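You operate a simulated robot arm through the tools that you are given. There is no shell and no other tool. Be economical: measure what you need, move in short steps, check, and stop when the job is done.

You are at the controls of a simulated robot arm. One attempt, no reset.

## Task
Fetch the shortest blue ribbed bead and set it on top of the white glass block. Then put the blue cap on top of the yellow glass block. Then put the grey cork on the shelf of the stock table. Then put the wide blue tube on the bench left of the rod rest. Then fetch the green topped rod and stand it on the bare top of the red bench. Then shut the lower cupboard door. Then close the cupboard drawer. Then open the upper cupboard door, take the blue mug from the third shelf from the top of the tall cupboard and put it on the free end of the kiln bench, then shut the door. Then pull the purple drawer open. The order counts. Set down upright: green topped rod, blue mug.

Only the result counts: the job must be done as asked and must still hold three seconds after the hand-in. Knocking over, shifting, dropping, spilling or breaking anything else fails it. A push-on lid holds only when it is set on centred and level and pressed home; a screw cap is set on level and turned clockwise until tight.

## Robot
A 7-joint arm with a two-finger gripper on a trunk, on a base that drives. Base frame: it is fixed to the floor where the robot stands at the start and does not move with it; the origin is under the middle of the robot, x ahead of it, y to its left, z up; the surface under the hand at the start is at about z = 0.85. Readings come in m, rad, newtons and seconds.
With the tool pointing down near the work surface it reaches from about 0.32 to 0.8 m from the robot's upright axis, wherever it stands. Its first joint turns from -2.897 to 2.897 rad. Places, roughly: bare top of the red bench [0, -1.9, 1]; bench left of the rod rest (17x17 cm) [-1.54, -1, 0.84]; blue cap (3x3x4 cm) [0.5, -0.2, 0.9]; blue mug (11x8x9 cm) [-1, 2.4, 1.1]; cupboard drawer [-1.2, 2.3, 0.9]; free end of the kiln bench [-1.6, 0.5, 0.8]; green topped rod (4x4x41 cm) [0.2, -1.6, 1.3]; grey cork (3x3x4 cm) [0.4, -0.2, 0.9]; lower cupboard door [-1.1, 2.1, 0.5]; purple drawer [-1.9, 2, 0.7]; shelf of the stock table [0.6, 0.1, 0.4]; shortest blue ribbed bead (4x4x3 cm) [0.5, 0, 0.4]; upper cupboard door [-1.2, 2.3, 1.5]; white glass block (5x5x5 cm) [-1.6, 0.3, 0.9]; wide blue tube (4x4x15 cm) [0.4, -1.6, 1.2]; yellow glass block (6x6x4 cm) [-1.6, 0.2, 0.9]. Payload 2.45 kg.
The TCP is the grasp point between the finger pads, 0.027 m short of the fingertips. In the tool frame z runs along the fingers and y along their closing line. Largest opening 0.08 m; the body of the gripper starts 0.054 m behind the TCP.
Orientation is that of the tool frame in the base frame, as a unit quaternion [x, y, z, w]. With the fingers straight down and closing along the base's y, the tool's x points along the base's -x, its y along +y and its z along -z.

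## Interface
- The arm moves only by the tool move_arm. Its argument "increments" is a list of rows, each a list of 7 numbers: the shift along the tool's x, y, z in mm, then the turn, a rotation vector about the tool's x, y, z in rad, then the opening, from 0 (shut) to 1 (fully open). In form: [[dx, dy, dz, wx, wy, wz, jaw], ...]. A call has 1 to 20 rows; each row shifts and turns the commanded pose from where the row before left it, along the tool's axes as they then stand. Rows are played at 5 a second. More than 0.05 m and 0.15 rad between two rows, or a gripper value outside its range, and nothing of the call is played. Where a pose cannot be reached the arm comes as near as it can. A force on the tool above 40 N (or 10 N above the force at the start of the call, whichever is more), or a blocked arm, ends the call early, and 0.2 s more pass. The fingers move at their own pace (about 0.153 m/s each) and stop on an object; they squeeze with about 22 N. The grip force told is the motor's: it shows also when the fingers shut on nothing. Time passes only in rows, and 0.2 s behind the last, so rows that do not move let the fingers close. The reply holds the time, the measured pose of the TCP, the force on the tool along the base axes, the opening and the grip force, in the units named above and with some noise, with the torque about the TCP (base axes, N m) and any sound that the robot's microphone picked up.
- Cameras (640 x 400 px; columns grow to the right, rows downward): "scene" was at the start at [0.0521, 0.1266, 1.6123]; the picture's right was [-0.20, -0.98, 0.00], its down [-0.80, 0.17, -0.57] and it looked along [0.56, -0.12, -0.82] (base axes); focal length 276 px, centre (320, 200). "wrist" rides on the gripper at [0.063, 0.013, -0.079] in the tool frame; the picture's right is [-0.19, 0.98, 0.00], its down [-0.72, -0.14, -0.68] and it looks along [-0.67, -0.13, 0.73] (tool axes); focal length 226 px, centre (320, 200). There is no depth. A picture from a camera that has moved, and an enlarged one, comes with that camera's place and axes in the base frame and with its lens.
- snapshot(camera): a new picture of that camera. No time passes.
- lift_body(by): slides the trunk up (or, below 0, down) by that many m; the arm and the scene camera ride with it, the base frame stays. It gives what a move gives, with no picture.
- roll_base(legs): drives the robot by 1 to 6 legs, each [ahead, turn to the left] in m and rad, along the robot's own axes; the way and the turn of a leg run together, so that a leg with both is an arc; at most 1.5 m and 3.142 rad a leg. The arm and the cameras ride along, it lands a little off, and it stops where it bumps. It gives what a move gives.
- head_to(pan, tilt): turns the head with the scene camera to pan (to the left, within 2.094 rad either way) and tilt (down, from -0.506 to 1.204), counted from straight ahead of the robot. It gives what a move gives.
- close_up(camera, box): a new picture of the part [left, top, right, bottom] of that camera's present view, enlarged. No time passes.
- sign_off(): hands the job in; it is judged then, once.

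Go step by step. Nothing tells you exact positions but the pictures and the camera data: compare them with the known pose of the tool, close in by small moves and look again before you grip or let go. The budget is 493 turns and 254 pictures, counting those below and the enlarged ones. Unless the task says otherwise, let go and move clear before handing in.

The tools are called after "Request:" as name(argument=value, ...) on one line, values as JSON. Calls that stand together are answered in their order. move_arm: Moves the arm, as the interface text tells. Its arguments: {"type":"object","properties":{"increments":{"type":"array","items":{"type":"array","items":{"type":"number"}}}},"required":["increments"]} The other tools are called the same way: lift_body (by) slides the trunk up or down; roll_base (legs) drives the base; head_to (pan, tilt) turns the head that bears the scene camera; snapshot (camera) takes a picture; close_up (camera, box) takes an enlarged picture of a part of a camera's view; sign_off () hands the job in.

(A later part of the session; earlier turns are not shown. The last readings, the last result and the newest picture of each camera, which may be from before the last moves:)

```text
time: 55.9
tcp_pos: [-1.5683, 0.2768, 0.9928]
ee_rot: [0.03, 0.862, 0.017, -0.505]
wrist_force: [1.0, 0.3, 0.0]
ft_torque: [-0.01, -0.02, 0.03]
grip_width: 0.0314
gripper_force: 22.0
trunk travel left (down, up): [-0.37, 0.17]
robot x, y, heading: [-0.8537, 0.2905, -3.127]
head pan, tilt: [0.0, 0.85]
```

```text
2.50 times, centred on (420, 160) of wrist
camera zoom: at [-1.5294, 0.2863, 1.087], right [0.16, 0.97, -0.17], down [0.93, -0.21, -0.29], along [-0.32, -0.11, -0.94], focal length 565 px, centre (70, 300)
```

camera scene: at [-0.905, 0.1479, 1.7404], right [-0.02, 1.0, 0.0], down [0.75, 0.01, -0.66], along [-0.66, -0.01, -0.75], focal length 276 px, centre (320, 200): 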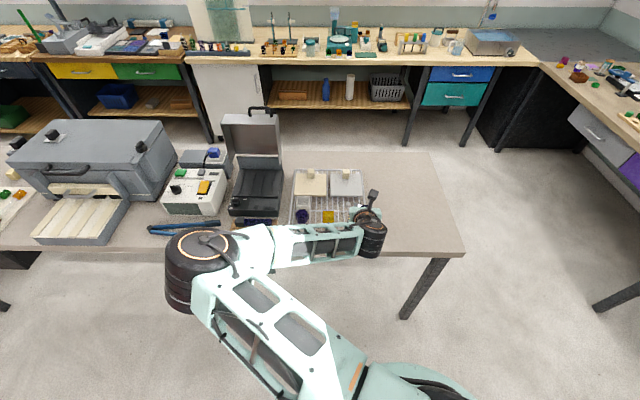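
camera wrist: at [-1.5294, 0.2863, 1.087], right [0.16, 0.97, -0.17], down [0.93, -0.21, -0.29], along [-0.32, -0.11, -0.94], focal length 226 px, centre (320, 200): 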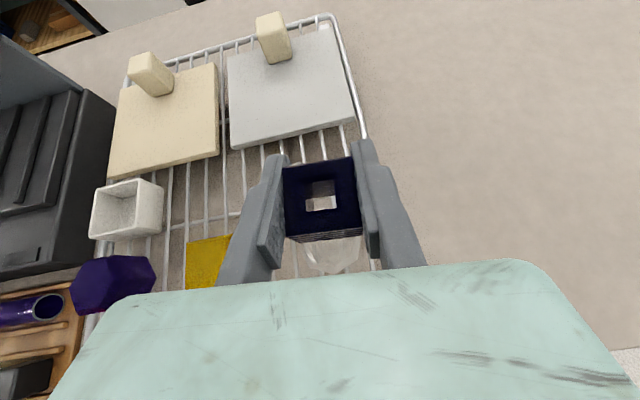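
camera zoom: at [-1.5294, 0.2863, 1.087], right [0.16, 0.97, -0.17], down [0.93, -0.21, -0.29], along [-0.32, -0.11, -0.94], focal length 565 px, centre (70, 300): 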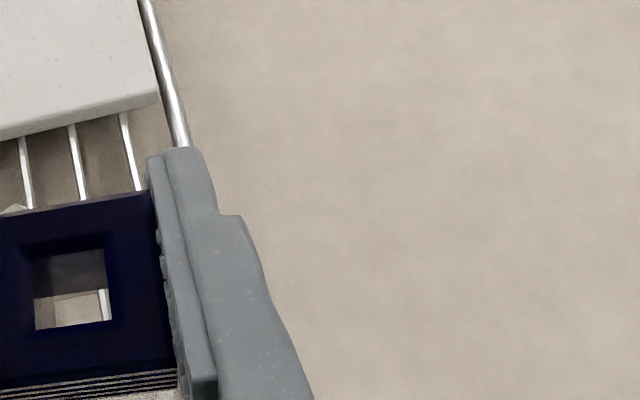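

Request:
move_arm(increments=[[-21, 0, -38, 0, 0, 0, 0.1], [0, -45, 0, 0, 0, 0, 0.1], [0, -45, 0, 0, 0, 0, 0.1]])

Request:
close_up(camera="wrist", box=[340, 80, 500, 240])

```text
time: 56.7
tcp_pos: [-1.5308, 0.1844, 0.9938]
ee_rot: [0.031, 0.862, 0.018, -0.506]
wrist_force: [-0.7, -0.6, -0.8]
ft_torque: [0.06, 0.0, -0.02]
grip_width: 0.0313
gripper_force: 21.7
trunk travel left (down, up): [-0.37, 0.17]
robot x, y, heading: [-0.8504, 0.2889, -3.131]
head pan, tilt: [0.0, 0.85]
```

```text
2.50 times, centred on (420, 160) of wrist
camera zoom: at [-1.4923, 0.1933, 1.0867], right [0.16, 0.97, -0.17], down [0.93, -0.21, -0.29], along [-0.32, -0.11, -0.94], focal length 565 px, centre (70, 300)
```

zoom: 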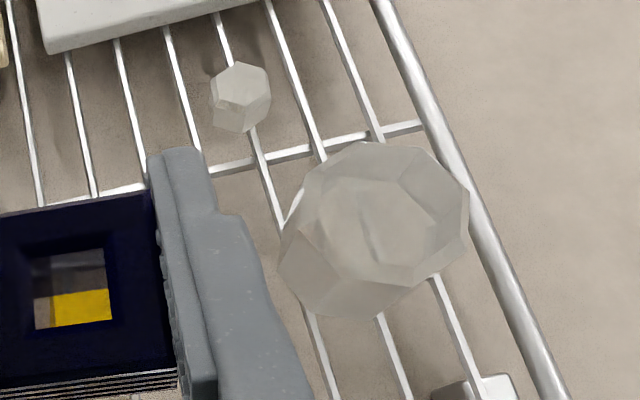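

Triangulated block top: (-1.555, 0.269, 0.923). I move over it at 2–3 cm clearance.

Request:
move_arm(increments=[[0.7, 41.5, 20.5, 0, 0, 0, 0.1], [0.7, 41.5, 20.5, 0, 0, 0, 0.1]])

Request:
close_up(camera="wrist", box=[240, 130, 420, 290])

```text
time: 57.3
tcp_pos: [-1.5606, 0.2679, 0.9756]
ee_rot: [0.03, 0.862, 0.016, -0.506]
wrist_force: [-0.2, 0.5, -0.9]
ft_torque: [0.0, -0.02, 0.02]
grip_width: 0.0311
gripper_force: 22.1
trunk travel left (down, up): [-0.37, 0.17]
robot x, y, heading: [-0.8499, 0.2876, -3.122]
head pan, tilt: [0.0, 0.85]
```

```text
2.50 times, centred on (330, 210) of wrist
camera zoom: at [-1.5206, 0.278, 1.0679], right [0.16, 0.97, -0.17], down [0.93, -0.21, -0.29], along [-0.32, -0.11, -0.94], focal length 565 px, centre (295, 175)
```

zoom: 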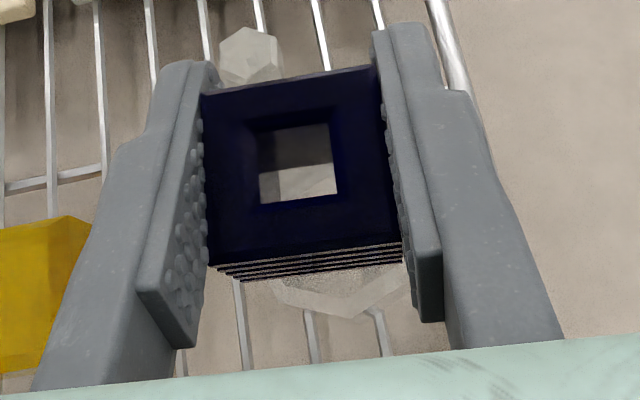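

Alignment agrees with the estimate. I lower until near contact.

Request:
move_arm(increments=[[-9.6, 0.5, 5.4, 0, 0, 0, 0.1], [-7, 0.5, 3.9, 0, 0, 0, 0.1], [0, 0, 0, 0, 0, 0, 0.1]])

Request:
close_up(camera="wrist", box=[240, 130, 420, 290])

```text
time: 58.1
tcp_pos: [-1.5592, 0.2704, 0.9556]
ee_rot: [0.031, 0.862, 0.018, -0.506]
wrist_force: [0.6, -0.3, 0.8]
ft_torque: [0.0, -0.02, 0.02]
grip_width: 0.0312
gripper_force: 21.4
trunk travel left (down, up): [-0.37, 0.17]
robot x, y, heading: [-0.8481, 0.2876, -3.125]
head pan, tilt: [0.0, 0.85]
```

```text
2.50 times, centred on (330, 210) of wrist
camera zoom: at [-1.5206, 0.2796, 1.0483], right [0.16, 0.97, -0.17], down [0.93, -0.21, -0.29], along [-0.32, -0.11, -0.94], focal length 565 px, centre (295, 175)
```

zoom: 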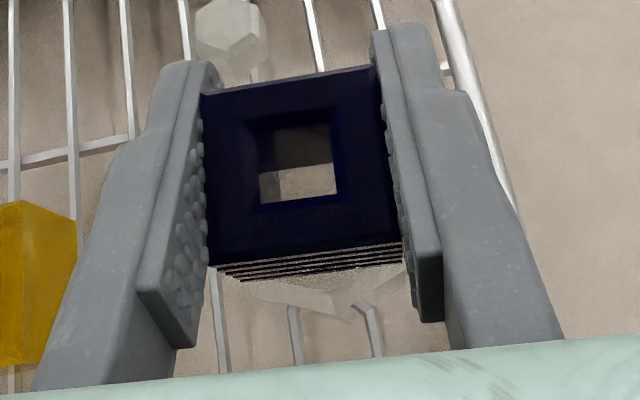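

Request:
move_arm(increments=[[-2.2, 2, 1.2, 0, 0, 0, 0.1], [-1.8, 0, 1, 0, 0, 0, 0.1], [-1.8, 0, 1, 0, 0, 0, 0.1], [0, 0, 0, 0, 0, 0, 0.1]])

Request:
close_up(camera="wrist", box=[240, 130, 420, 290])

```text
time: 59.1
tcp_pos: [-1.56, 0.2724, 0.9495]
ee_rot: [0.031, 0.862, 0.018, -0.506]
wrist_force: [0.8, -1.1, 11.9]
ft_torque: [0.01, 0.1, 0.0]
grip_width: 0.0313
gripper_force: 22.0
trunk travel left (down, up): [-0.37, 0.17]
robot x, y, heading: [-0.8503, 0.2894, -3.127]
head pan, tilt: [0.0, 0.85]
```

```text
2.50 times, centred on (330, 210) of wrist
camera zoom: at [-1.5212, 0.2813, 1.0436], right [0.16, 0.97, -0.17], down [0.93, -0.21, -0.3], along [-0.32, -0.11, -0.94], focal length 565 px, centre (295, 175)
```

zoom: 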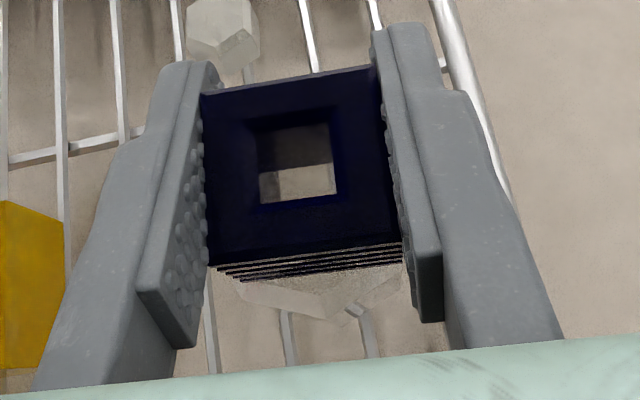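

Contact at 12 N: the bead rests on the block. I release and back off along the tool axis.

Request:
move_arm(increments=[[0.9, 0, -0.5, 0, 0, 0, 0.1], [0, 0, 0, 0, 0, 0, 0.45], [0, 0, 0, 0, 0, 0, 0.55], [0, 0, 0, 0, 0, 0, 0.55], [0, 0, -20, 0, 0, 0, 0.55], [0, 0, -40, 0, 0, 0, 0.55], [0, 0, -40, 0, 0, 0, 0.55]])

Request:
snapshot(camera="wrist")

```text
time: 60.7
tcp_pos: [-1.472, 0.2655, 0.9992]
ee_rot: [0.031, 0.862, 0.018, -0.506]
wrist_force: [0.3, -0.6, 0.1]
ft_torque: [-0.02, -0.01, -0.02]
grip_width: 0.0441
gripper_force: 0.1
trunk travel left (down, up): [-0.37, 0.17]
robot x, y, heading: [-0.8457, 0.2825, -3.127]
head pan, tilt: [0.0, 0.85]
```

```text
214 pictures are left
camera wrist: at [-1.4327, 0.2741, 1.0925], right [0.16, 0.97, -0.17], down [0.93, -0.21, -0.29], along [-0.32, -0.11, -0.94], focal length 226 px, centre (320, 200)
```

wrist: 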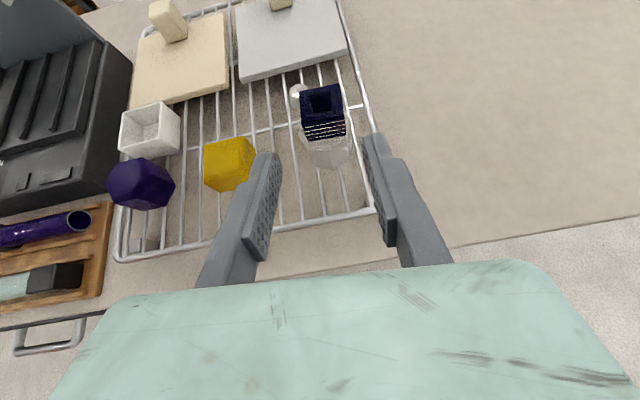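

Request:
close_up(camera="wrist", box=[190, 70, 370, 200])

```text
3.08 times, centred on (280, 135) of wrist
camera zoom: at [-1.4327, 0.2741, 1.0925], right [0.16, 0.97, -0.17], down [0.93, -0.21, -0.29], along [-0.32, -0.11, -0.94], focal length 696 px, centre (443, 400)
```

zoom: 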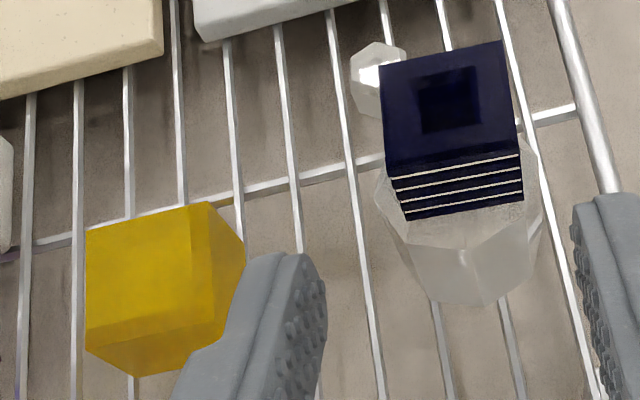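

Bead is stably seated, well centred. Next the blue cap: I raise the hand, turn it to point straight down, and drive back to the stock table.

Request:
move_arm(increments=[[40, 0, -22, 0, 0, 0, 0.8], [40, 0, -22, 0, 0, 0, 0.8], [0, 0, 0, 0, -0.15, 0, 0.8], [0, 0, 0, 0, -0.15, 0, 0.8], [0, 0, 0, 0, -0.15, 0, 0.8], [0, 0, 0, 0, -0.15, 0, 0.8], [0, 0, 0, 0, -0.15, 0, 0.8], [0, 0, 0, 0, -0.15, 0, 0.8], [0, 0, 0, 0, -0.15, 0, 0.8]])

Request:
roll_base(legs=[[0, -1.585], [-0.28, 0], [0, -1.57], [0.8, 0]])

Request:
head_to(pan=-0.2, tilt=0.9)

Request:
snapshot(camera="scene")

Request:
snapshot(camera="wrist")

```text
time: 62.7
tcp_pos: [-1.4753, 0.2668, 1.0875]
ee_rot: [0.035, 0.999, 0.0, -0.005]
wrist_force: [0.3, -0.2, 0.1]
ft_torque: [0.02, -0.01, -0.01]
grip_width: 0.0639
gripper_force: 0.1
trunk travel left (down, up): [-0.37, 0.17]
robot x, y, heading: [-0.8478, 0.2879, -3.125]
head pan, tilt: [0.0, 0.85]
```

```text
time: 76.5
tcp_pos: [0.5906, 0.0073, 1.089]
ee_rot: [0.999, -0.048, 0.004, 0.0]
wrist_force: [0.0, -0.7, -0.3]
ft_torque: [-0.02, 0.0, 0.02]
grip_width: 0.0639
gripper_force: 0.1
trunk travel left (down, up): [-0.37, 0.17]
robot x, y, heading: [-0.0395, -0.0005, -0.01]
head pan, tilt: [0.0, 0.85]
```

```text
time: 77.3
tcp_pos: [0.59, 0.0079, 1.0891]
ee_rot: [0.999, -0.048, 0.006, 0.0]
wrist_force: [-0.4, 0.4, -0.8]
ft_torque: [0.02, -0.02, 0.0]
grip_width: 0.0636
gripper_force: 0.0
trunk travel left (down, up): [-0.37, 0.17]
robot x, y, heading: [-0.0348, 0.0002, -0.01]
head pan, tilt: [-0.201, 0.901]
```

```text
212 pictures are left
camera scene: at [0.0205, 0.1236, 1.7365], right [-0.21, -0.98, 0.0], down [-0.77, 0.16, -0.62], along [0.61, -0.13, -0.78], focal length 276 px, centre (320, 200)
```

scene: 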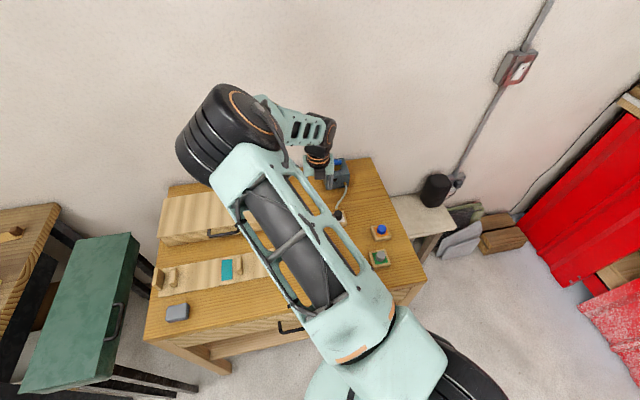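

```text
211 pictures are left
camera wrist: at [0.6511, -0.0119, 1.1686], right [-0.29, -0.96, 0.0], down [-0.71, 0.21, 0.67], along [-0.65, 0.19, -0.74], focal length 226 px, centre (320, 200)
```

wrist: 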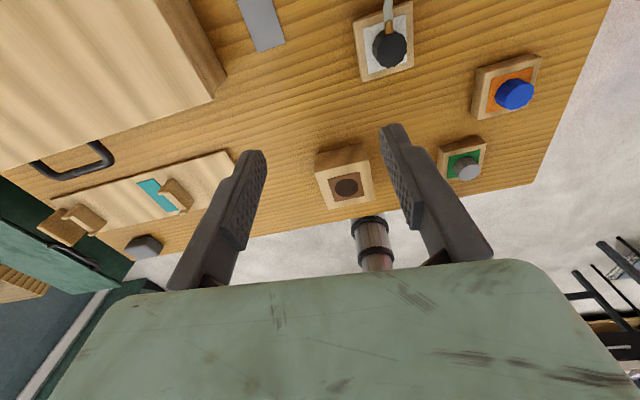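

Cap about (0.50,-0.207), cork about (0.405,-0.167). I move above the cap.

Request:
move_arm(increments=[[-15, 44, 10, 0, 0, 0, 0.8], [-15, 44, 10, 0, 0, 0, 0.8], [-15, 44, 10, 0, 0, 0, 0.8], [-15, 44, 10, 0, 0, 0, 0.8], [-15, 44, 10, 0, 0, 0, 0.8]])

Request:
snapshot(camera="wrist")

```text
time: 78.5
tcp_pos: [0.4922, -0.209, 1.0404]
ee_rot: [0.999, -0.049, 0.006, 0.0]
wrist_force: [0.5, 0.3, 0.0]
ft_torque: [0.01, 0.02, -0.01]
grip_width: 0.0642
gripper_force: 0.1
trunk travel left (down, up): [-0.37, 0.17]
robot x, y, heading: [-0.0383, 0.0026, -0.008]
head pan, tilt: [-0.201, 0.901]
```

```text
210 pictures are left
camera wrist: at [0.5541, -0.228, 1.119], right [-0.29, -0.96, 0.0], down [-0.71, 0.21, 0.67], along [-0.64, 0.2, -0.74], focal length 226 px, centre (320, 200)
```

wrist: 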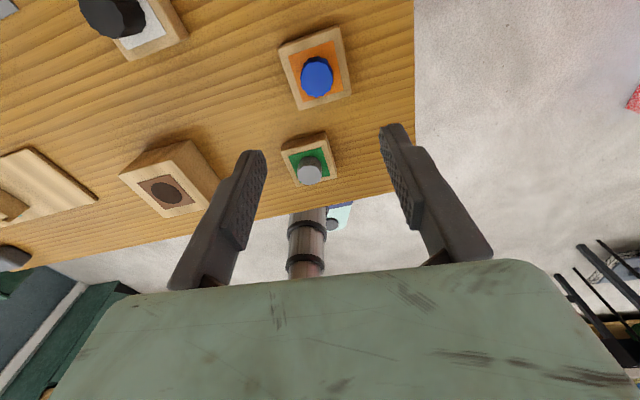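

Request:
move_arm(increments=[[4.5, -1, 40, 0, 0, 0, 0.8], [4.5, -1, 40, 0, 0, 0, 0.8]])

Request:
snapshot(camera="wrist")

Request:
close_up(camera="scene", box=[340, 200, 440, 280])

```text
time: 79.1
tcp_pos: [0.5054, -0.2049, 0.9592]
ee_rot: [0.999, -0.048, 0.006, 0.0]
wrist_force: [1.5, 0.1, 0.3]
ft_torque: [0.01, -0.02, -0.01]
grip_width: 0.064
gripper_force: 0.0
trunk travel left (down, up): [-0.37, 0.17]
robot x, y, heading: [-0.0392, -0.0026, -0.008]
head pan, tilt: [-0.201, 0.901]
```

```text
209 pictures are left
camera wrist: at [0.5665, -0.2242, 1.038], right [-0.29, -0.96, 0.0], down [-0.71, 0.21, 0.67], along [-0.65, 0.19, -0.74], focal length 226 px, centre (320, 200)
```

wrist: 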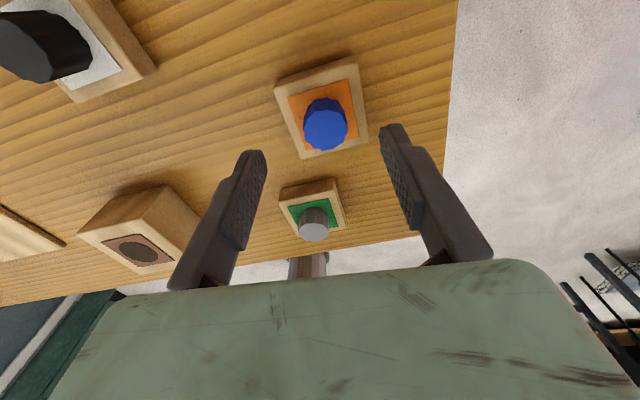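

```text
5.00 times, centred on (390, 240) of scene
camera zoom: at [0.021, 0.1231, 1.7365], right [-0.21, -0.98, 0.0], down [-0.77, 0.16, -0.62], along [0.61, -0.13, -0.78], focal length 1382 px, centre (-30, 0)
```

zoom: 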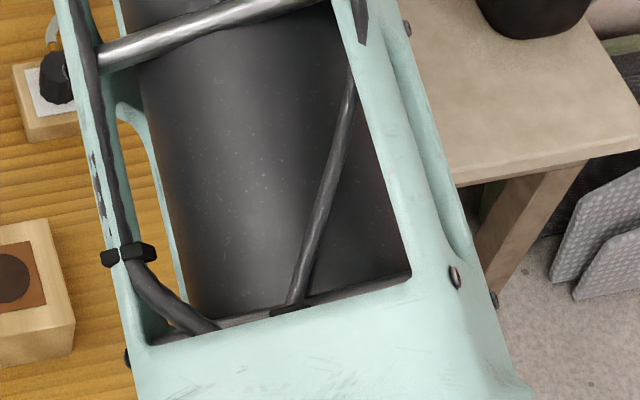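

Request:
move_arm(increments=[[-1, 4, 30, 0, 0, 0, 0.8], [0, 0, 12, 0, 0, 0, 0.8]])

Request:
snapshot(camera="wrist")

```text
time: 79.7
tcp_pos: [0.5056, -0.2077, 0.9157]
ee_rot: [0.999, -0.048, 0.006, 0.0]
wrist_force: [0.3, -0.2, -0.2]
ft_torque: [-0.02, -0.02, -0.03]
grip_width: 0.0641
gripper_force: 0.0
trunk travel left (down, up): [-0.37, 0.17]
robot x, y, heading: [-0.0335, -0.0012, -0.009]
head pan, tilt: [-0.201, 0.901]
```

```text
207 pictures are left
camera wrist: at [0.5657, -0.2266, 0.9954], right [-0.29, -0.96, 0.0], down [-0.71, 0.21, 0.67], along [-0.64, 0.19, -0.74], focal length 226 px, centre (320, 200)
```

wrist: 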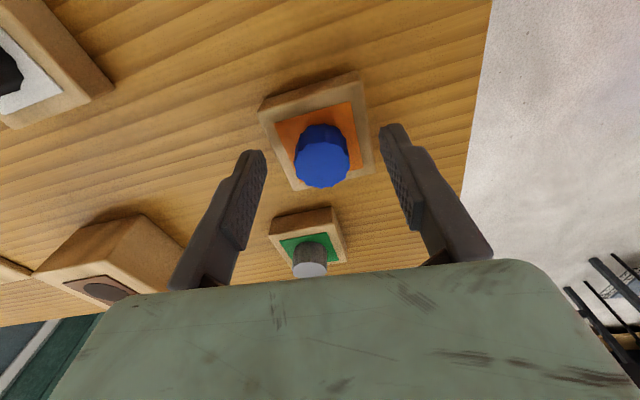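

Cap top is about z=0.90. I lower to TCP 0.903 and check force.

Request:
move_arm(increments=[[-1, 2, 6, 0, 0, 0, 0.75], [0, 0, 6, 0, 0, 0, 0.75], [0, 0, 0, 0, 0, 0, 0.75]])

Request:
close_up(camera="wrist", box=[220, 90, 440, 270])

```text
time: 80.5
tcp_pos: [0.5021, -0.2087, 0.9056]
ee_rot: [0.999, -0.048, 0.006, 0.0]
wrist_force: [0.2, 2.3, 7.2]
ft_torque: [0.28, 0.04, 0.01]
grip_width: 0.0585
gripper_force: 0.1
trunk travel left (down, up): [-0.37, 0.17]
robot x, y, heading: [-0.0387, -0.0002, -0.01]
head pan, tilt: [-0.201, 0.901]
```

```text
2.22 times, centred on (330, 180) of wrist
camera zoom: at [0.5639, -0.2277, 0.9843], right [-0.29, -0.96, 0.0], down [-0.71, 0.21, 0.67], along [-0.64, 0.19, -0.74], focal length 502 px, centre (298, 244)
```

zoom: 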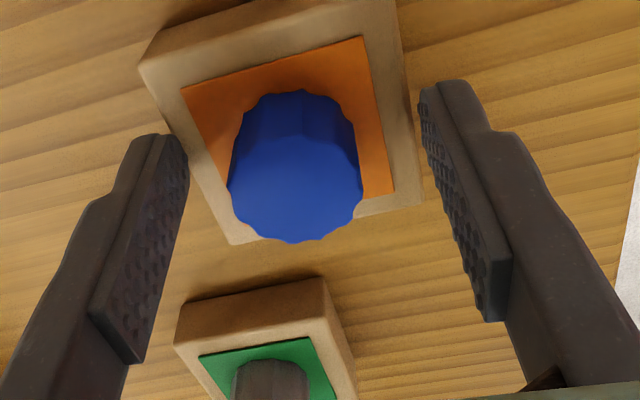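

Light touch of a fingertip on the block. I raise 2 mm and grip the cap.

Request:
move_arm(increments=[[0, 0, -2.5, 0, 0, 0, 0.7], [0, 0, 0, 0, 0, 0, 0.3], [0, 0, 0, 0, 0, 0, 0.1], [0, 0, 0, 0, 0, 0, 0.1], [0, 0, 0, 0, 0, 0, 0.1]])

Request:
close_up(camera="wrist", box=[220, 90, 440, 270])

```text
time: 81.7
tcp_pos: [0.5032, -0.2094, 0.9059]
ee_rot: [0.999, -0.048, 0.005, 0.001]
wrist_force: [0.3, 0.2, 0.5]
ft_torque: [-0.01, -0.01, -0.02]
grip_width: 0.0283
gripper_force: 21.9
trunk travel left (down, up): [-0.37, 0.17]
robot x, y, heading: [-0.0393, -0.0004, -0.014]
head pan, tilt: [-0.201, 0.901]
```

```text
2.22 times, centred on (330, 180) of wrist
camera zoom: at [0.5641, -0.2284, 0.9862], right [-0.29, -0.96, 0.0], down [-0.71, 0.21, 0.67], along [-0.65, 0.19, -0.74], focal length 502 px, centre (298, 244)
```

zoom: 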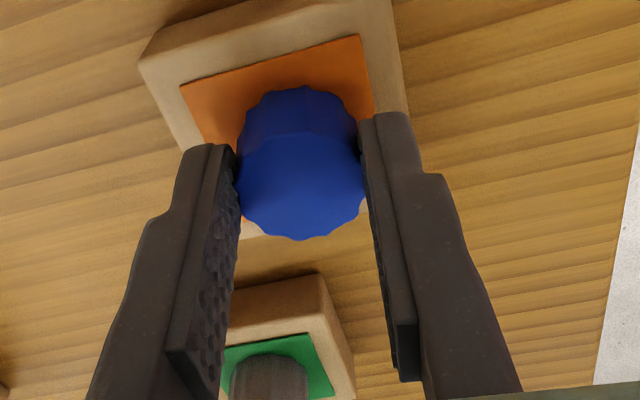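

Request:
move_arm(increments=[[0, 0, -10, 0, 0, 0, 0.1], [0, 0, -15, 0, 0, 0, 0.1], [0, 0, -25, 0, 0, 0, 0.1]])

Request:
close_up(camera="wrist", box=[220, 50, 440, 270])

```text
time: 82.5
tcp_pos: [0.5023, -0.2097, 0.9561]
ee_rot: [0.999, -0.049, 0.005, 0.0]
wrist_force: [0.2, -0.7, 0.0]
ft_torque: [0.02, 0.0, 0.02]
grip_width: 0.0277
gripper_force: 22.2
trunk travel left (down, up): [-0.37, 0.17]
robot x, y, heading: [-0.038, 0.003, -0.013]
head pan, tilt: [-0.201, 0.901]
```

```text
1.82 times, centred on (330, 160) of wrist
camera zoom: at [0.5628, -0.2281, 1.0358], right [-0.29, -0.96, 0.0], down [-0.71, 0.21, 0.67], along [-0.64, 0.2, -0.74], focal length 411 px, centre (302, 273)
```

zoom: 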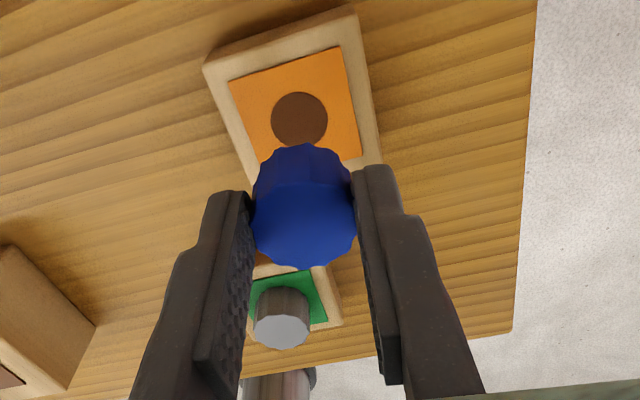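

The cap is out and has a free hole below it. I lift and recentre the arm, then drive to the kiln bench as before.

Request:
move_arm(increments=[[0, -20, -40, 0, 0, 0, 0.1], [0, -30, -35, 0, 0, 0, 0.1], [0, -30, -35, 0, 0, 0, 0.1], [0, -30, -35, 0, 0, 0, 0.1], [0, -45, 0, 0, 0, 0, 0.1], [0, -45, 0, 0, 0, 0, 0.1]])

Request:
roll_base(legs=[[-0.81, 0], [0, 1.57], [0.22, 0], [0, 1.57]])

Request:
head_to(pan=0, tilt=0.85)

Request:
snapshot(camera="wrist")

```text
time: 83.9
tcp_pos: [0.5187, -0.0086, 1.1022]
ee_rot: [0.999, -0.048, 0.006, 0.001]
wrist_force: [-0.4, -0.1, -0.5]
ft_torque: [0.0, 0.01, -0.01]
grip_width: 0.0278
gripper_force: 21.9
trunk travel left (down, up): [-0.37, 0.17]
robot x, y, heading: [-0.0351, 0.0015, -0.011]
head pan, tilt: [-0.201, 0.901]
```

```text
time: 97.4
tcp_pos: [-1.4083, 0.2317, 1.1005]
ee_rot: [0.046, 0.999, 0.0, -0.005]
wrist_force: [0.2, -0.3, -0.4]
ft_torque: [0.02, 0.0, 0.01]
grip_width: 0.0282
gripper_force: 21.5
trunk travel left (down, up): [-0.37, 0.17]
robot x, y, heading: [-0.8529, 0.2212, 3.139]
head pan, tilt: [-0.201, 0.901]
```

```text
time: 98.1
tcp_pos: [-1.4093, 0.2316, 1.1011]
ee_rot: [0.046, 0.999, 0.001, -0.006]
wrist_force: [-0.2, 0.4, -0.8]
ft_torque: [-0.04, 0.0, 0.02]
grip_width: 0.0278
gripper_force: 22.4
trunk travel left (down, up): [-0.37, 0.17]
robot x, y, heading: [-0.856, 0.2246, 3.136]
head pan, tilt: [0.0, 0.85]
```

```text
203 pictures are left
camera wrist: at [-1.4691, 0.2487, 1.1803], right [0.28, 0.96, 0.0], down [0.71, -0.21, 0.67], along [0.65, -0.19, -0.74], focal length 226 px, centre (320, 200)
```

wrist: 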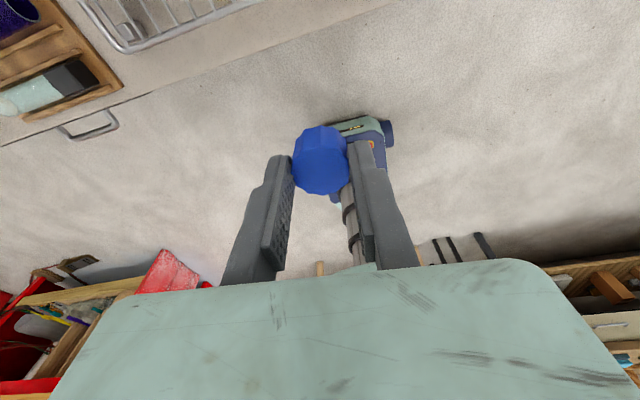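

The cap is held; the wrist camera looks back now, so I check with the scene camera.

Request:
close_up(camera="scene", box=[260, 150, 440, 262])

```text
3.56 times, centred on (350, 206) of scene
camera zoom: at [-0.9111, 0.0838, 1.7404], right [0.01, 1.0, 0.0], down [0.75, -0.01, -0.66], along [-0.66, 0.01, -0.75], focal length 983 px, centre (213, 179)
```

zoom: 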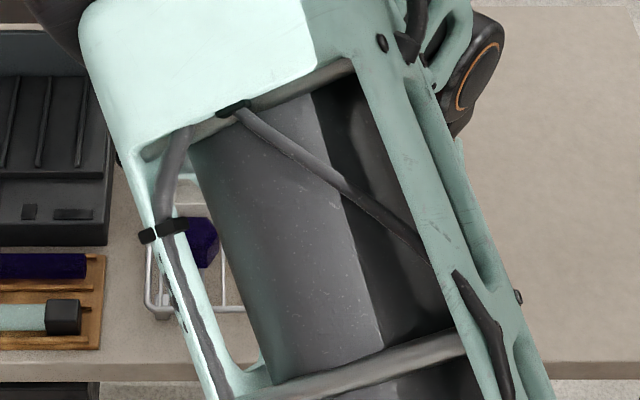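

I rotate the wrist half a turn back so its camera looks forward over the bench.

Request:
move_arm(increments=[[0, 0, 0, 0, 0, 0.15, 0.1], [0, 0, 0, 0, 0, 0.15, 0.1], [0, 0, 0, 0, 0, 0.15, 0.1], [0, 0, 0, 0, 0, 0.15, 0.1], [0, 0, 0, 0, 0, 0.15, 0.1], [0, 0, 0, 0, 0, 0.15, 0.1], [0, 0, 0, 0, 0, 0.15, 0.1], [0, 0, 0, 0, 0, 0.15, 0.1], [0, 0, 0, 0, 0, 0.15, 0.1], [0, 0, 0, 0, 0, 0.15, 0.1], [0, 0, 0, 0, 0, 0.15, 0.1], [0, 0, 0, 0, 0, 0.15, 0.1], [0, 0, 0, 0, 0, 0.15, 0.1], [0, 0, 0, 0, 0, 0.15, 0.1], [0, 0, 0, 0, 0, 0.15, 0.1], [0, 0, 0, 0, 0, 0.15, 0.1], [0, 0, 0, 0, 0, 0.15, 0.1], [0, 0, 0, 0, 0, 0.15, 0.1], [0, 0, 0, 0, 0, 0.15, 0.1], [0, 0, 0, 0, 0, 0.15, 0.1]])

Request:
snapshot(camera="wrist")

```text
time: 102.3
tcp_pos: [-1.4074, 0.231, 1.101]
ee_rot: [1.0, 0.024, -0.006, 0.0]
wrist_force: [0.2, 0.0, -0.8]
ft_torque: [-0.01, 0.0, 0.05]
grip_width: 0.0278
gripper_force: 22.2
trunk travel left (down, up): [-0.37, 0.17]
robot x, y, heading: [-0.8515, 0.2234, 3.132]
head pan, tilt: [0.0, 0.85]
```

```text
201 pictures are left
camera wrist: at [-1.3428, 0.2208, 1.179], right [-0.15, -0.99, 0.0], down [-0.72, 0.11, 0.69], along [-0.68, 0.1, -0.72], focal length 226 px, centre (320, 200)
```

wrist: 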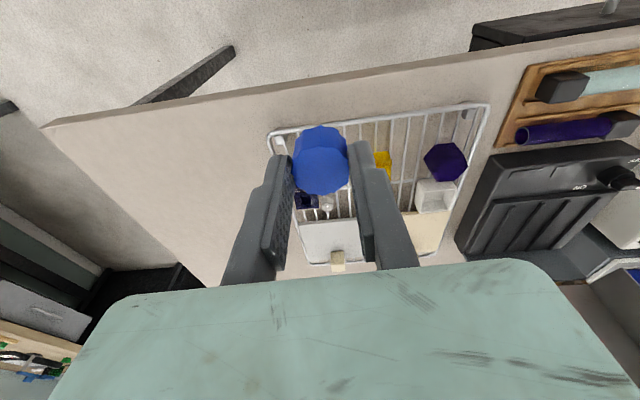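

Request:
move_arm(increments=[[-14, 30, 20, 0, 0, 0, 0.1], [-14, 30, 20, 0, 0, 0, 0.1]])

Request:
snapshot(camera="wrist")

```text
time: 102.9
tcp_pos: [-1.4342, 0.1683, 1.0603]
ee_rot: [1.0, 0.026, -0.006, -0.001]
wrist_force: [0.2, -0.3, -0.1]
ft_torque: [0.02, 0.0, -0.01]
grip_width: 0.0277
gripper_force: 21.9
trunk travel left (down, up): [-0.37, 0.17]
robot x, y, heading: [-0.8534, 0.2217, 3.133]
head pan, tilt: [0.0, 0.85]
```

```text
200 pictures are left
camera wrist: at [-1.3686, 0.1587, 1.1385], right [-0.14, -0.99, 0.0], down [-0.72, 0.11, 0.69], along [-0.68, 0.1, -0.72], focal length 226 px, centre (320, 200)
```

wrist: 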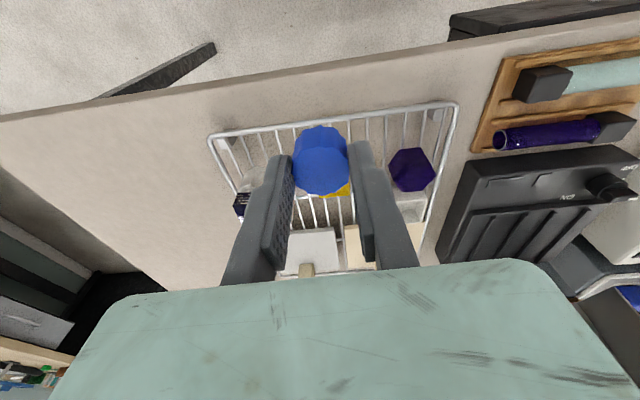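

The cap hides the yellow block; I shift sideways to see it.

Request:
move_arm(increments=[[-15, 40, 20, 0, 0, 0, 0.1], [-15, 40, 20, 0, 0, 0, 0.1]])

Request:
snapshot(camera="wrist")

Request:
close_up(camera="wrist", box=[160, 100, 320, 220])

```text
time: 103.5
tcp_pos: [-1.4592, 0.0884, 1.0214]
ee_rot: [1.0, 0.025, -0.005, -0.001]
wrist_force: [0.9, 0.1, -1.0]
ft_torque: [0.02, -0.01, -0.02]
grip_width: 0.0279
gripper_force: 22.1
trunk travel left (down, up): [-0.37, 0.17]
robot x, y, heading: [-0.8515, 0.2267, 3.132]
head pan, tilt: [0.0, 0.85]
```

```text
199 pictures are left
camera wrist: at [-1.3952, 0.078, 1.0996], right [-0.15, -0.99, 0.0], down [-0.72, 0.11, 0.69], along [-0.68, 0.1, -0.72], focal length 226 px, centre (320, 200)
```

wrist: 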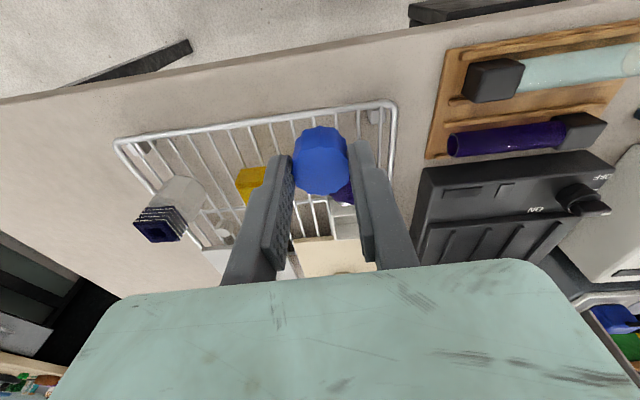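

```text
3.33 times, centred on (240, 160) of wrist
camera zoom: at [-1.3952, 0.078, 1.0996], right [-0.15, -0.99, 0.0], down [-0.72, 0.11, 0.69], along [-0.68, 0.1, -0.72], focal length 754 px, centre (587, 333)
```

zoom: 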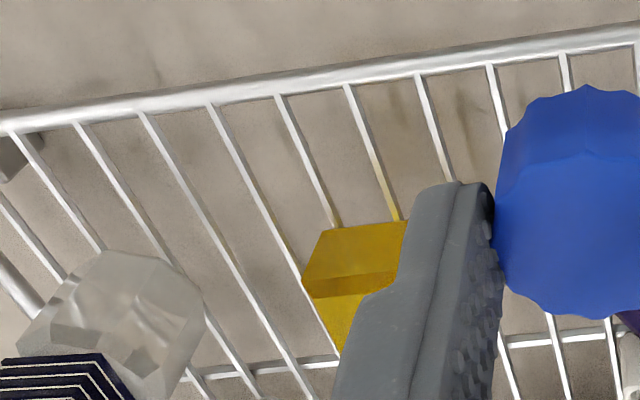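

Request:
move_arm(increments=[[10, 40, -10, 0, 0, 0, 0.1]])

Request:
close_up(camera="wrist", box=[130, 90, 320, 220])

```text
time: 103.9
tcp_pos: [-1.4466, 0.048, 1.0318]
ee_rot: [1.0, 0.025, -0.006, -0.001]
wrist_force: [0.7, -0.6, -0.4]
ft_torque: [0.05, 0.01, 0.02]
grip_width: 0.0278
gripper_force: 22.3
trunk travel left (down, up): [-0.37, 0.17]
robot x, y, heading: [-0.8527, 0.2218, 3.131]
head pan, tilt: [0.0, 0.85]
```

```text
3.08 times, centred on (225, 155) of wrist
camera zoom: at [-1.382, 0.037, 1.1104], right [-0.14, -0.99, 0.0], down [-0.72, 0.1, 0.69], along [-0.68, 0.1, -0.72], focal length 696 px, centre (612, 338)
```

zoom: 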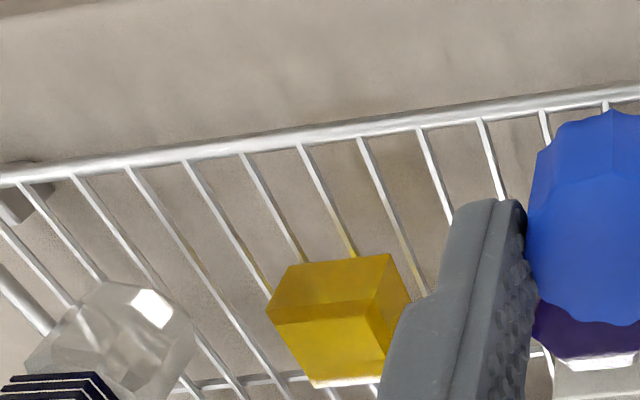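

Yellow block's top triangulates to (-1.551, 0.169, 0.92). I bring the cap over it.

Request:
move_arm(increments=[[-24.6, -31.5, 5, 0, 0, 0, 0.1], [-24.6, -31.5, 5, 0, 0, 0, 0.1], [-24.6, -31.5, 5, 0, 0, 0, 0.1], [-24.6, -31.5, 5, 0, 0, 0, 0.1]])

Request:
snapshot(camera="wrist")

Request:
close_up(camera="wrist", box=[230, 90, 410, 220])

```text
time: 104.9
tcp_pos: [-1.5545, 0.1709, 1.0131]
ee_rot: [1.0, 0.025, -0.005, 0.0]
wrist_force: [-1.1, -0.3, 0.0]
ft_torque: [-0.02, -0.01, 0.0]
grip_width: 0.0279
gripper_force: 22.2
trunk travel left (down, up): [-0.37, 0.17]
robot x, y, heading: [-0.852, 0.2221, 3.137]
head pan, tilt: [0.0, 0.85]
```

```text
196 pictures are left
camera wrist: at [-1.4891, 0.1609, 1.0915], right [-0.14, -0.99, 0.0], down [-0.72, 0.1, 0.69], along [-0.68, 0.1, -0.72], focal length 226 px, centre (320, 200)
```

wrist: 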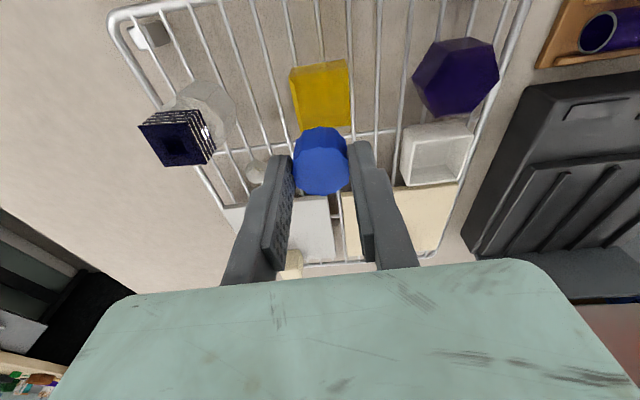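

```text
3.08 times, centred on (320, 155) of wrist
camera zoom: at [-1.4891, 0.1609, 1.0915], right [-0.14, -0.99, 0.0], down [-0.72, 0.1, 0.69], along [-0.68, 0.1, -0.72], focal length 696 px, centre (320, 338)
```

zoom: 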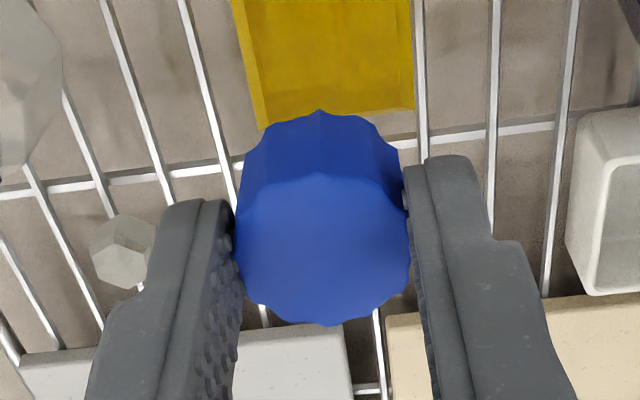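

Request:
close_up(camera="wrist", box=[270, 40, 370, 140])

```text
4.00 times, centred on (320, 90) of wrist
camera zoom: at [-1.4891, 0.1609, 1.0915], right [-0.14, -0.99, 0.0], down [-0.72, 0.1, 0.69], along [-0.68, 0.1, -0.72], focal length 904 px, centre (320, 640)
```

zoom: 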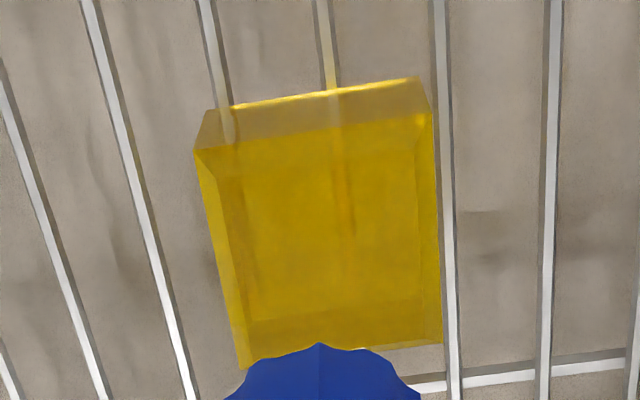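

Confirmed centre (-1.552, 0.169). I lower, then approach contact in small steps.

Request:
move_arm(increments=[[1.5, 2, 20, 0, 0, 0, 0.1], [0, 0, 14, 0, 0, 0, 0.1], [0, 0, 0, 0, 0, 0, 0.1]])

Request:
snapshot(camera="wrist")

```text
time: 105.7
tcp_pos: [-1.5522, 0.1706, 0.9802]
ee_rot: [1.0, 0.025, -0.005, -0.001]
wrist_force: [-0.6, 0.9, -0.1]
ft_torque: [-0.02, -0.02, 0.01]
grip_width: 0.0279
gripper_force: 21.8
trunk travel left (down, up): [-0.37, 0.17]
robot x, y, heading: [-0.8512, 0.2256, 3.135]
head pan, tilt: [0.0, 0.85]
```

```text
193 pictures are left
camera wrist: at [-1.4873, 0.1587, 1.0584], right [-0.14, -0.99, 0.0], down [-0.72, 0.11, 0.69], along [-0.68, 0.1, -0.72], focal length 226 px, centre (320, 200)
```

wrist: 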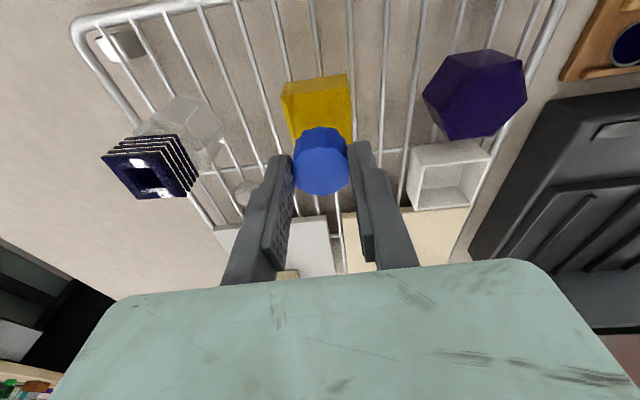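

Request:
move_arm(increments=[[0, 0, 5, 0, 0, 0, 0.1], [0, 0, 5, 0, 0, 0, 0.1], [0, 0, 3, 0, 0, 0, 0.1], [0, 0, 0, 0, 0, 0, 0.1]])

Request:
close_up(camera="wrist", box=[240, 60, 400, 220])

```text
time: 106.7
tcp_pos: [-1.5513, 0.1686, 0.9692]
ee_rot: [1.0, 0.026, -0.008, 0.0]
wrist_force: [-1.4, -0.9, 28.2]
ft_torque: [-0.05, 0.1, 0.06]
grip_width: 0.0276
gripper_force: 21.9
trunk travel left (down, up): [-0.37, 0.17]
robot x, y, heading: [-0.8532, 0.2298, 3.135]
head pan, tilt: [0.0, 0.85]
```

```text
2.50 times, centred on (320, 140) of wrist
camera zoom: at [-1.4859, 0.1587, 1.0474], right [-0.14, -0.99, 0.0], down [-0.71, 0.1, 0.69], along [-0.69, 0.1, -0.72], focal length 565 px, centre (320, 350)
```

zoom: 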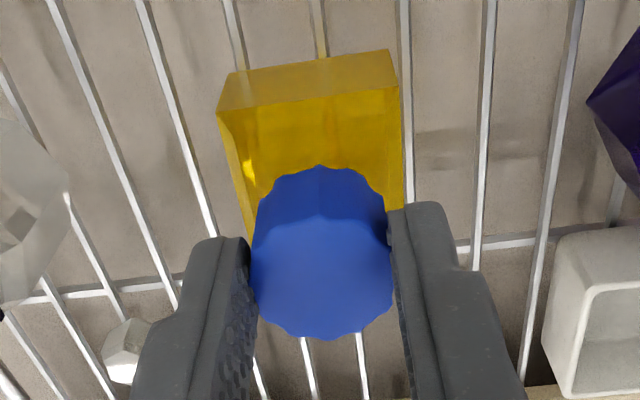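

Contact, but the cap appears a few mm too far back. I lift 4 mm, shift 5 mm toward the robot and set down again.

Request:
move_arm(increments=[[0, 0, -6, 0, 0, 0, 0.1], [5, 0, 0, 0, 0, 0, 0.1], [0, 0, 3, 0, 0, 0, 0.1], [0, 0, 1.5, 0, 0, 0, 0.1], [0, 0, 0, 0, 0, 0, 0.1]])

Request:
close_up(camera="wrist", box=[240, 60, 400, 220])

```text
time: 107.9
tcp_pos: [-1.5455, 0.1691, 0.971]
ee_rot: [1.0, 0.026, -0.007, -0.001]
wrist_force: [4.6, 2.0, 24.6]
ft_torque: [0.1, -0.2, 0.01]
grip_width: 0.0276
gripper_force: 22.0
trunk travel left (down, up): [-0.37, 0.17]
robot x, y, heading: [-0.8537, 0.2245, 3.134]
head pan, tilt: [0.0, 0.85]
```

```text
2.50 times, centred on (320, 140) of wrist
camera zoom: at [-1.4801, 0.1588, 1.0475], right [-0.14, -0.99, 0.0], down [-0.71, 0.1, 0.69], along [-0.68, 0.1, -0.72], focal length 565 px, centre (320, 350)
```

zoom: 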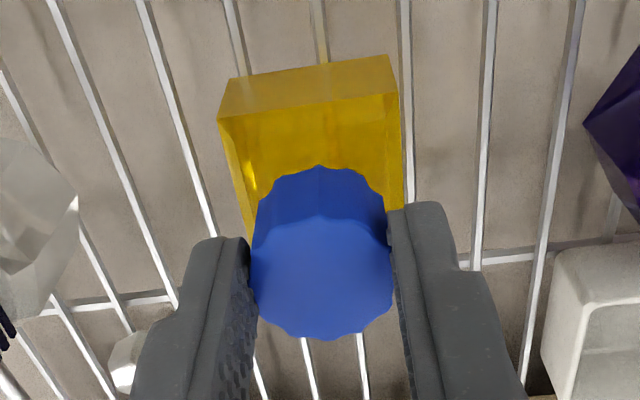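

Contact again. I relieve the pressure slightly and release.

Request:
move_arm(increments=[[0, 0, -1.5, 0, 0, 0, 0.1], [0, 0, 0, 0, 0, 0, 0.1]])

```text
time: 108.5
tcp_pos: [-1.546, 0.1677, 0.9696]
ee_rot: [1.0, 0.025, -0.005, -0.001]
wrist_force: [2.5, 2.0, 19.5]
ft_torque: [0.15, -0.03, 0.0]
grip_width: 0.0275
gripper_force: 22.0
trunk travel left (down, up): [-0.37, 0.17]
robot x, y, heading: [-0.8487, 0.2273, 3.136]
head pan, tilt: [0.0, 0.85]
```

Request:
move_arm(increments=[[0, 0, -1.5, 0, 0, 0, 0.1], [0, 0, 0, 0, 0, 0, 0.1], [0, 0, 0, 0, 0, 0, 0.4], [0, 0, 0, 0, 0, 0, 0.6], [0, 0, 0, 0, 0, 0, 0.6], [0, 0, -15, 0, 0, 0, 0.6], [0, 0, -30, 0, 0, 0, 0.6], [20, 0, -30, 0, 0, 0, 0.6]])

Request:
snapshot(camera="wrist")

Request:
close_up(camera="wrist", box=[220, 40, 420, 200])

```text
time: 110.3
tcp_pos: [-1.5255, 0.167, 1.0458]
ee_rot: [1.0, 0.025, -0.007, 0.0]
wrist_force: [1.3, -0.7, 0.7]
ft_torque: [0.01, 0.04, 0.0]
grip_width: 0.048
gripper_force: 0.1
trunk travel left (down, up): [-0.37, 0.17]
robot x, y, heading: [-0.8499, 0.223, 3.135]
head pan, tilt: [0.0, 0.85]
```

```text
190 pictures are left
camera wrist: at [-1.4601, 0.1581, 1.1237], right [-0.14, -0.99, 0.0], down [-0.72, 0.1, 0.69], along [-0.68, 0.1, -0.72], focal length 226 px, centre (320, 200)
```

wrist: 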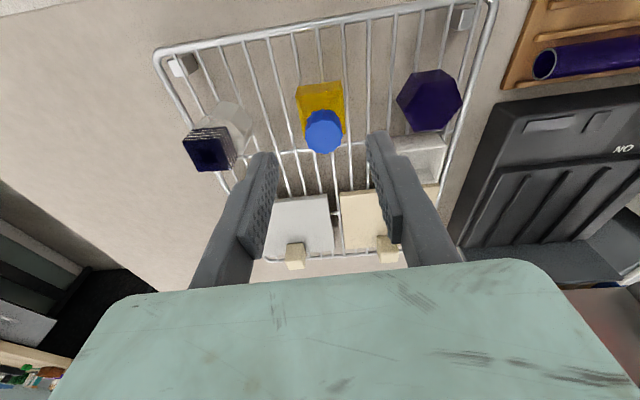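

```text
2.50 times, centred on (320, 120) of wrist
camera zoom: at [-1.4601, 0.1581, 1.1237], right [-0.14, -0.99, 0.0], down [-0.72, 0.1, 0.69], along [-0.68, 0.1, -0.72], focal length 565 px, centre (320, 400)
```

zoom: 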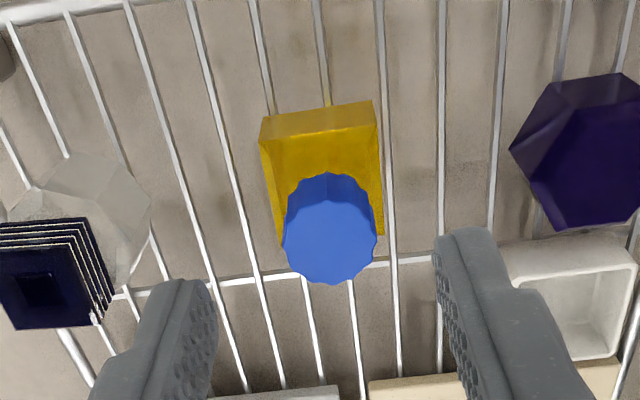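

The cap stands on the block but about 1 cm off centre, and the block was dragged 5 mm. I re-grip the cap, slide it back by the same 5 mm, then lift clear and set it down centred.

Request:
move_arm(increments=[[-20, 0, 30, 0, 0, 0, 0.6], [0, 0, 30, 0, 0, 0, 0.6], [0, 0, 15, 0, 0, 0, 0.6], [0, 0, 0, 0, 0, 0, 0.3], [0, 0, 0, 0, 0, 0, 0.1], [0, 0, 0, 0, 0, 0, 0.1], [0, 0, 2, 0, 0, 0, 0.1], [0, 0, 1, 0, 0, 0, 0.1]])

Request:
close_up(camera="wrist", box=[240, 60, 400, 220])

```text
time: 112.1
tcp_pos: [-1.5456, 0.1695, 0.97]
ee_rot: [1.0, 0.025, -0.007, 0.0]
wrist_force: [0.1, 0.1, 9.3]
ft_torque: [0.0, 0.05, 0.02]
grip_width: 0.0274
gripper_force: 21.7
trunk travel left (down, up): [-0.37, 0.17]
robot x, y, heading: [-0.851, 0.2258, 3.135]
head pan, tilt: [0.0, 0.85]
```

```text
2.50 times, centred on (320, 140) of wrist
camera zoom: at [-1.4809, 0.1588, 1.0476], right [-0.14, -0.99, 0.0], down [-0.72, 0.1, 0.69], along [-0.68, 0.1, -0.72], focal length 565 px, centre (320, 350)
```

zoom: 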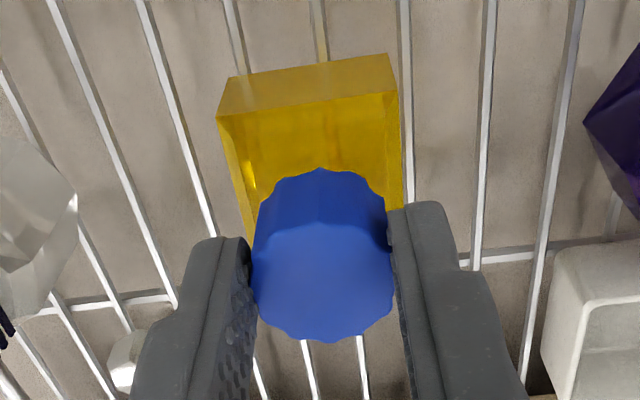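

Request:
move_arm(increments=[[0, 0, 2, 0, 0, 0, 0.1], [-2.5, 0, 0, 0, 0, 0, 0.1], [-2.5, 0, 0, 0, 0, 0, 0.1], [-1.5, 0, 0, 0, 0, 0, 0.1], [0, 0, -5, 0, 0, 0, 0.1], [0, 0, -15, 0, 0, 0, 0.1]])

Request:
close_up(camera="wrist", box=[240, 40, 400, 200])

```text
time: 113.5
tcp_pos: [-1.5516, 0.1684, 0.9837]
ee_rot: [1.0, 0.025, -0.005, -0.001]
wrist_force: [-0.1, 0.3, -0.4]
ft_torque: [0.01, 0.04, -0.02]
grip_width: 0.0277
gripper_force: 22.6
trunk travel left (down, up): [-0.37, 0.17]
robot x, y, heading: [-0.8516, 0.2223, 3.136]
head pan, tilt: [0.0, 0.85]
```

```text
2.50 times, centred on (320, 120) of wrist
camera zoom: at [-1.4865, 0.1578, 1.0617], right [-0.14, -0.99, 0.0], down [-0.72, 0.1, 0.69], along [-0.68, 0.1, -0.72], focal length 565 px, centre (320, 400)
```

zoom: 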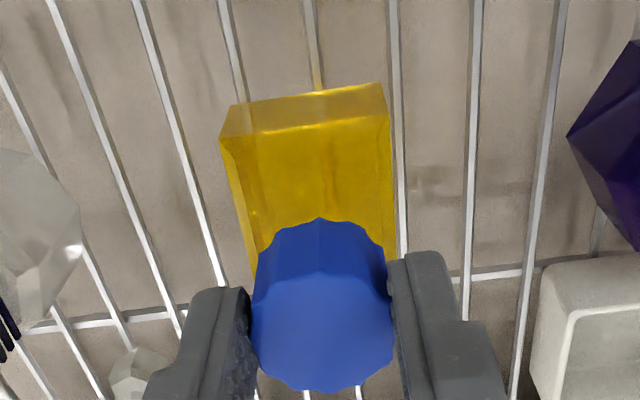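

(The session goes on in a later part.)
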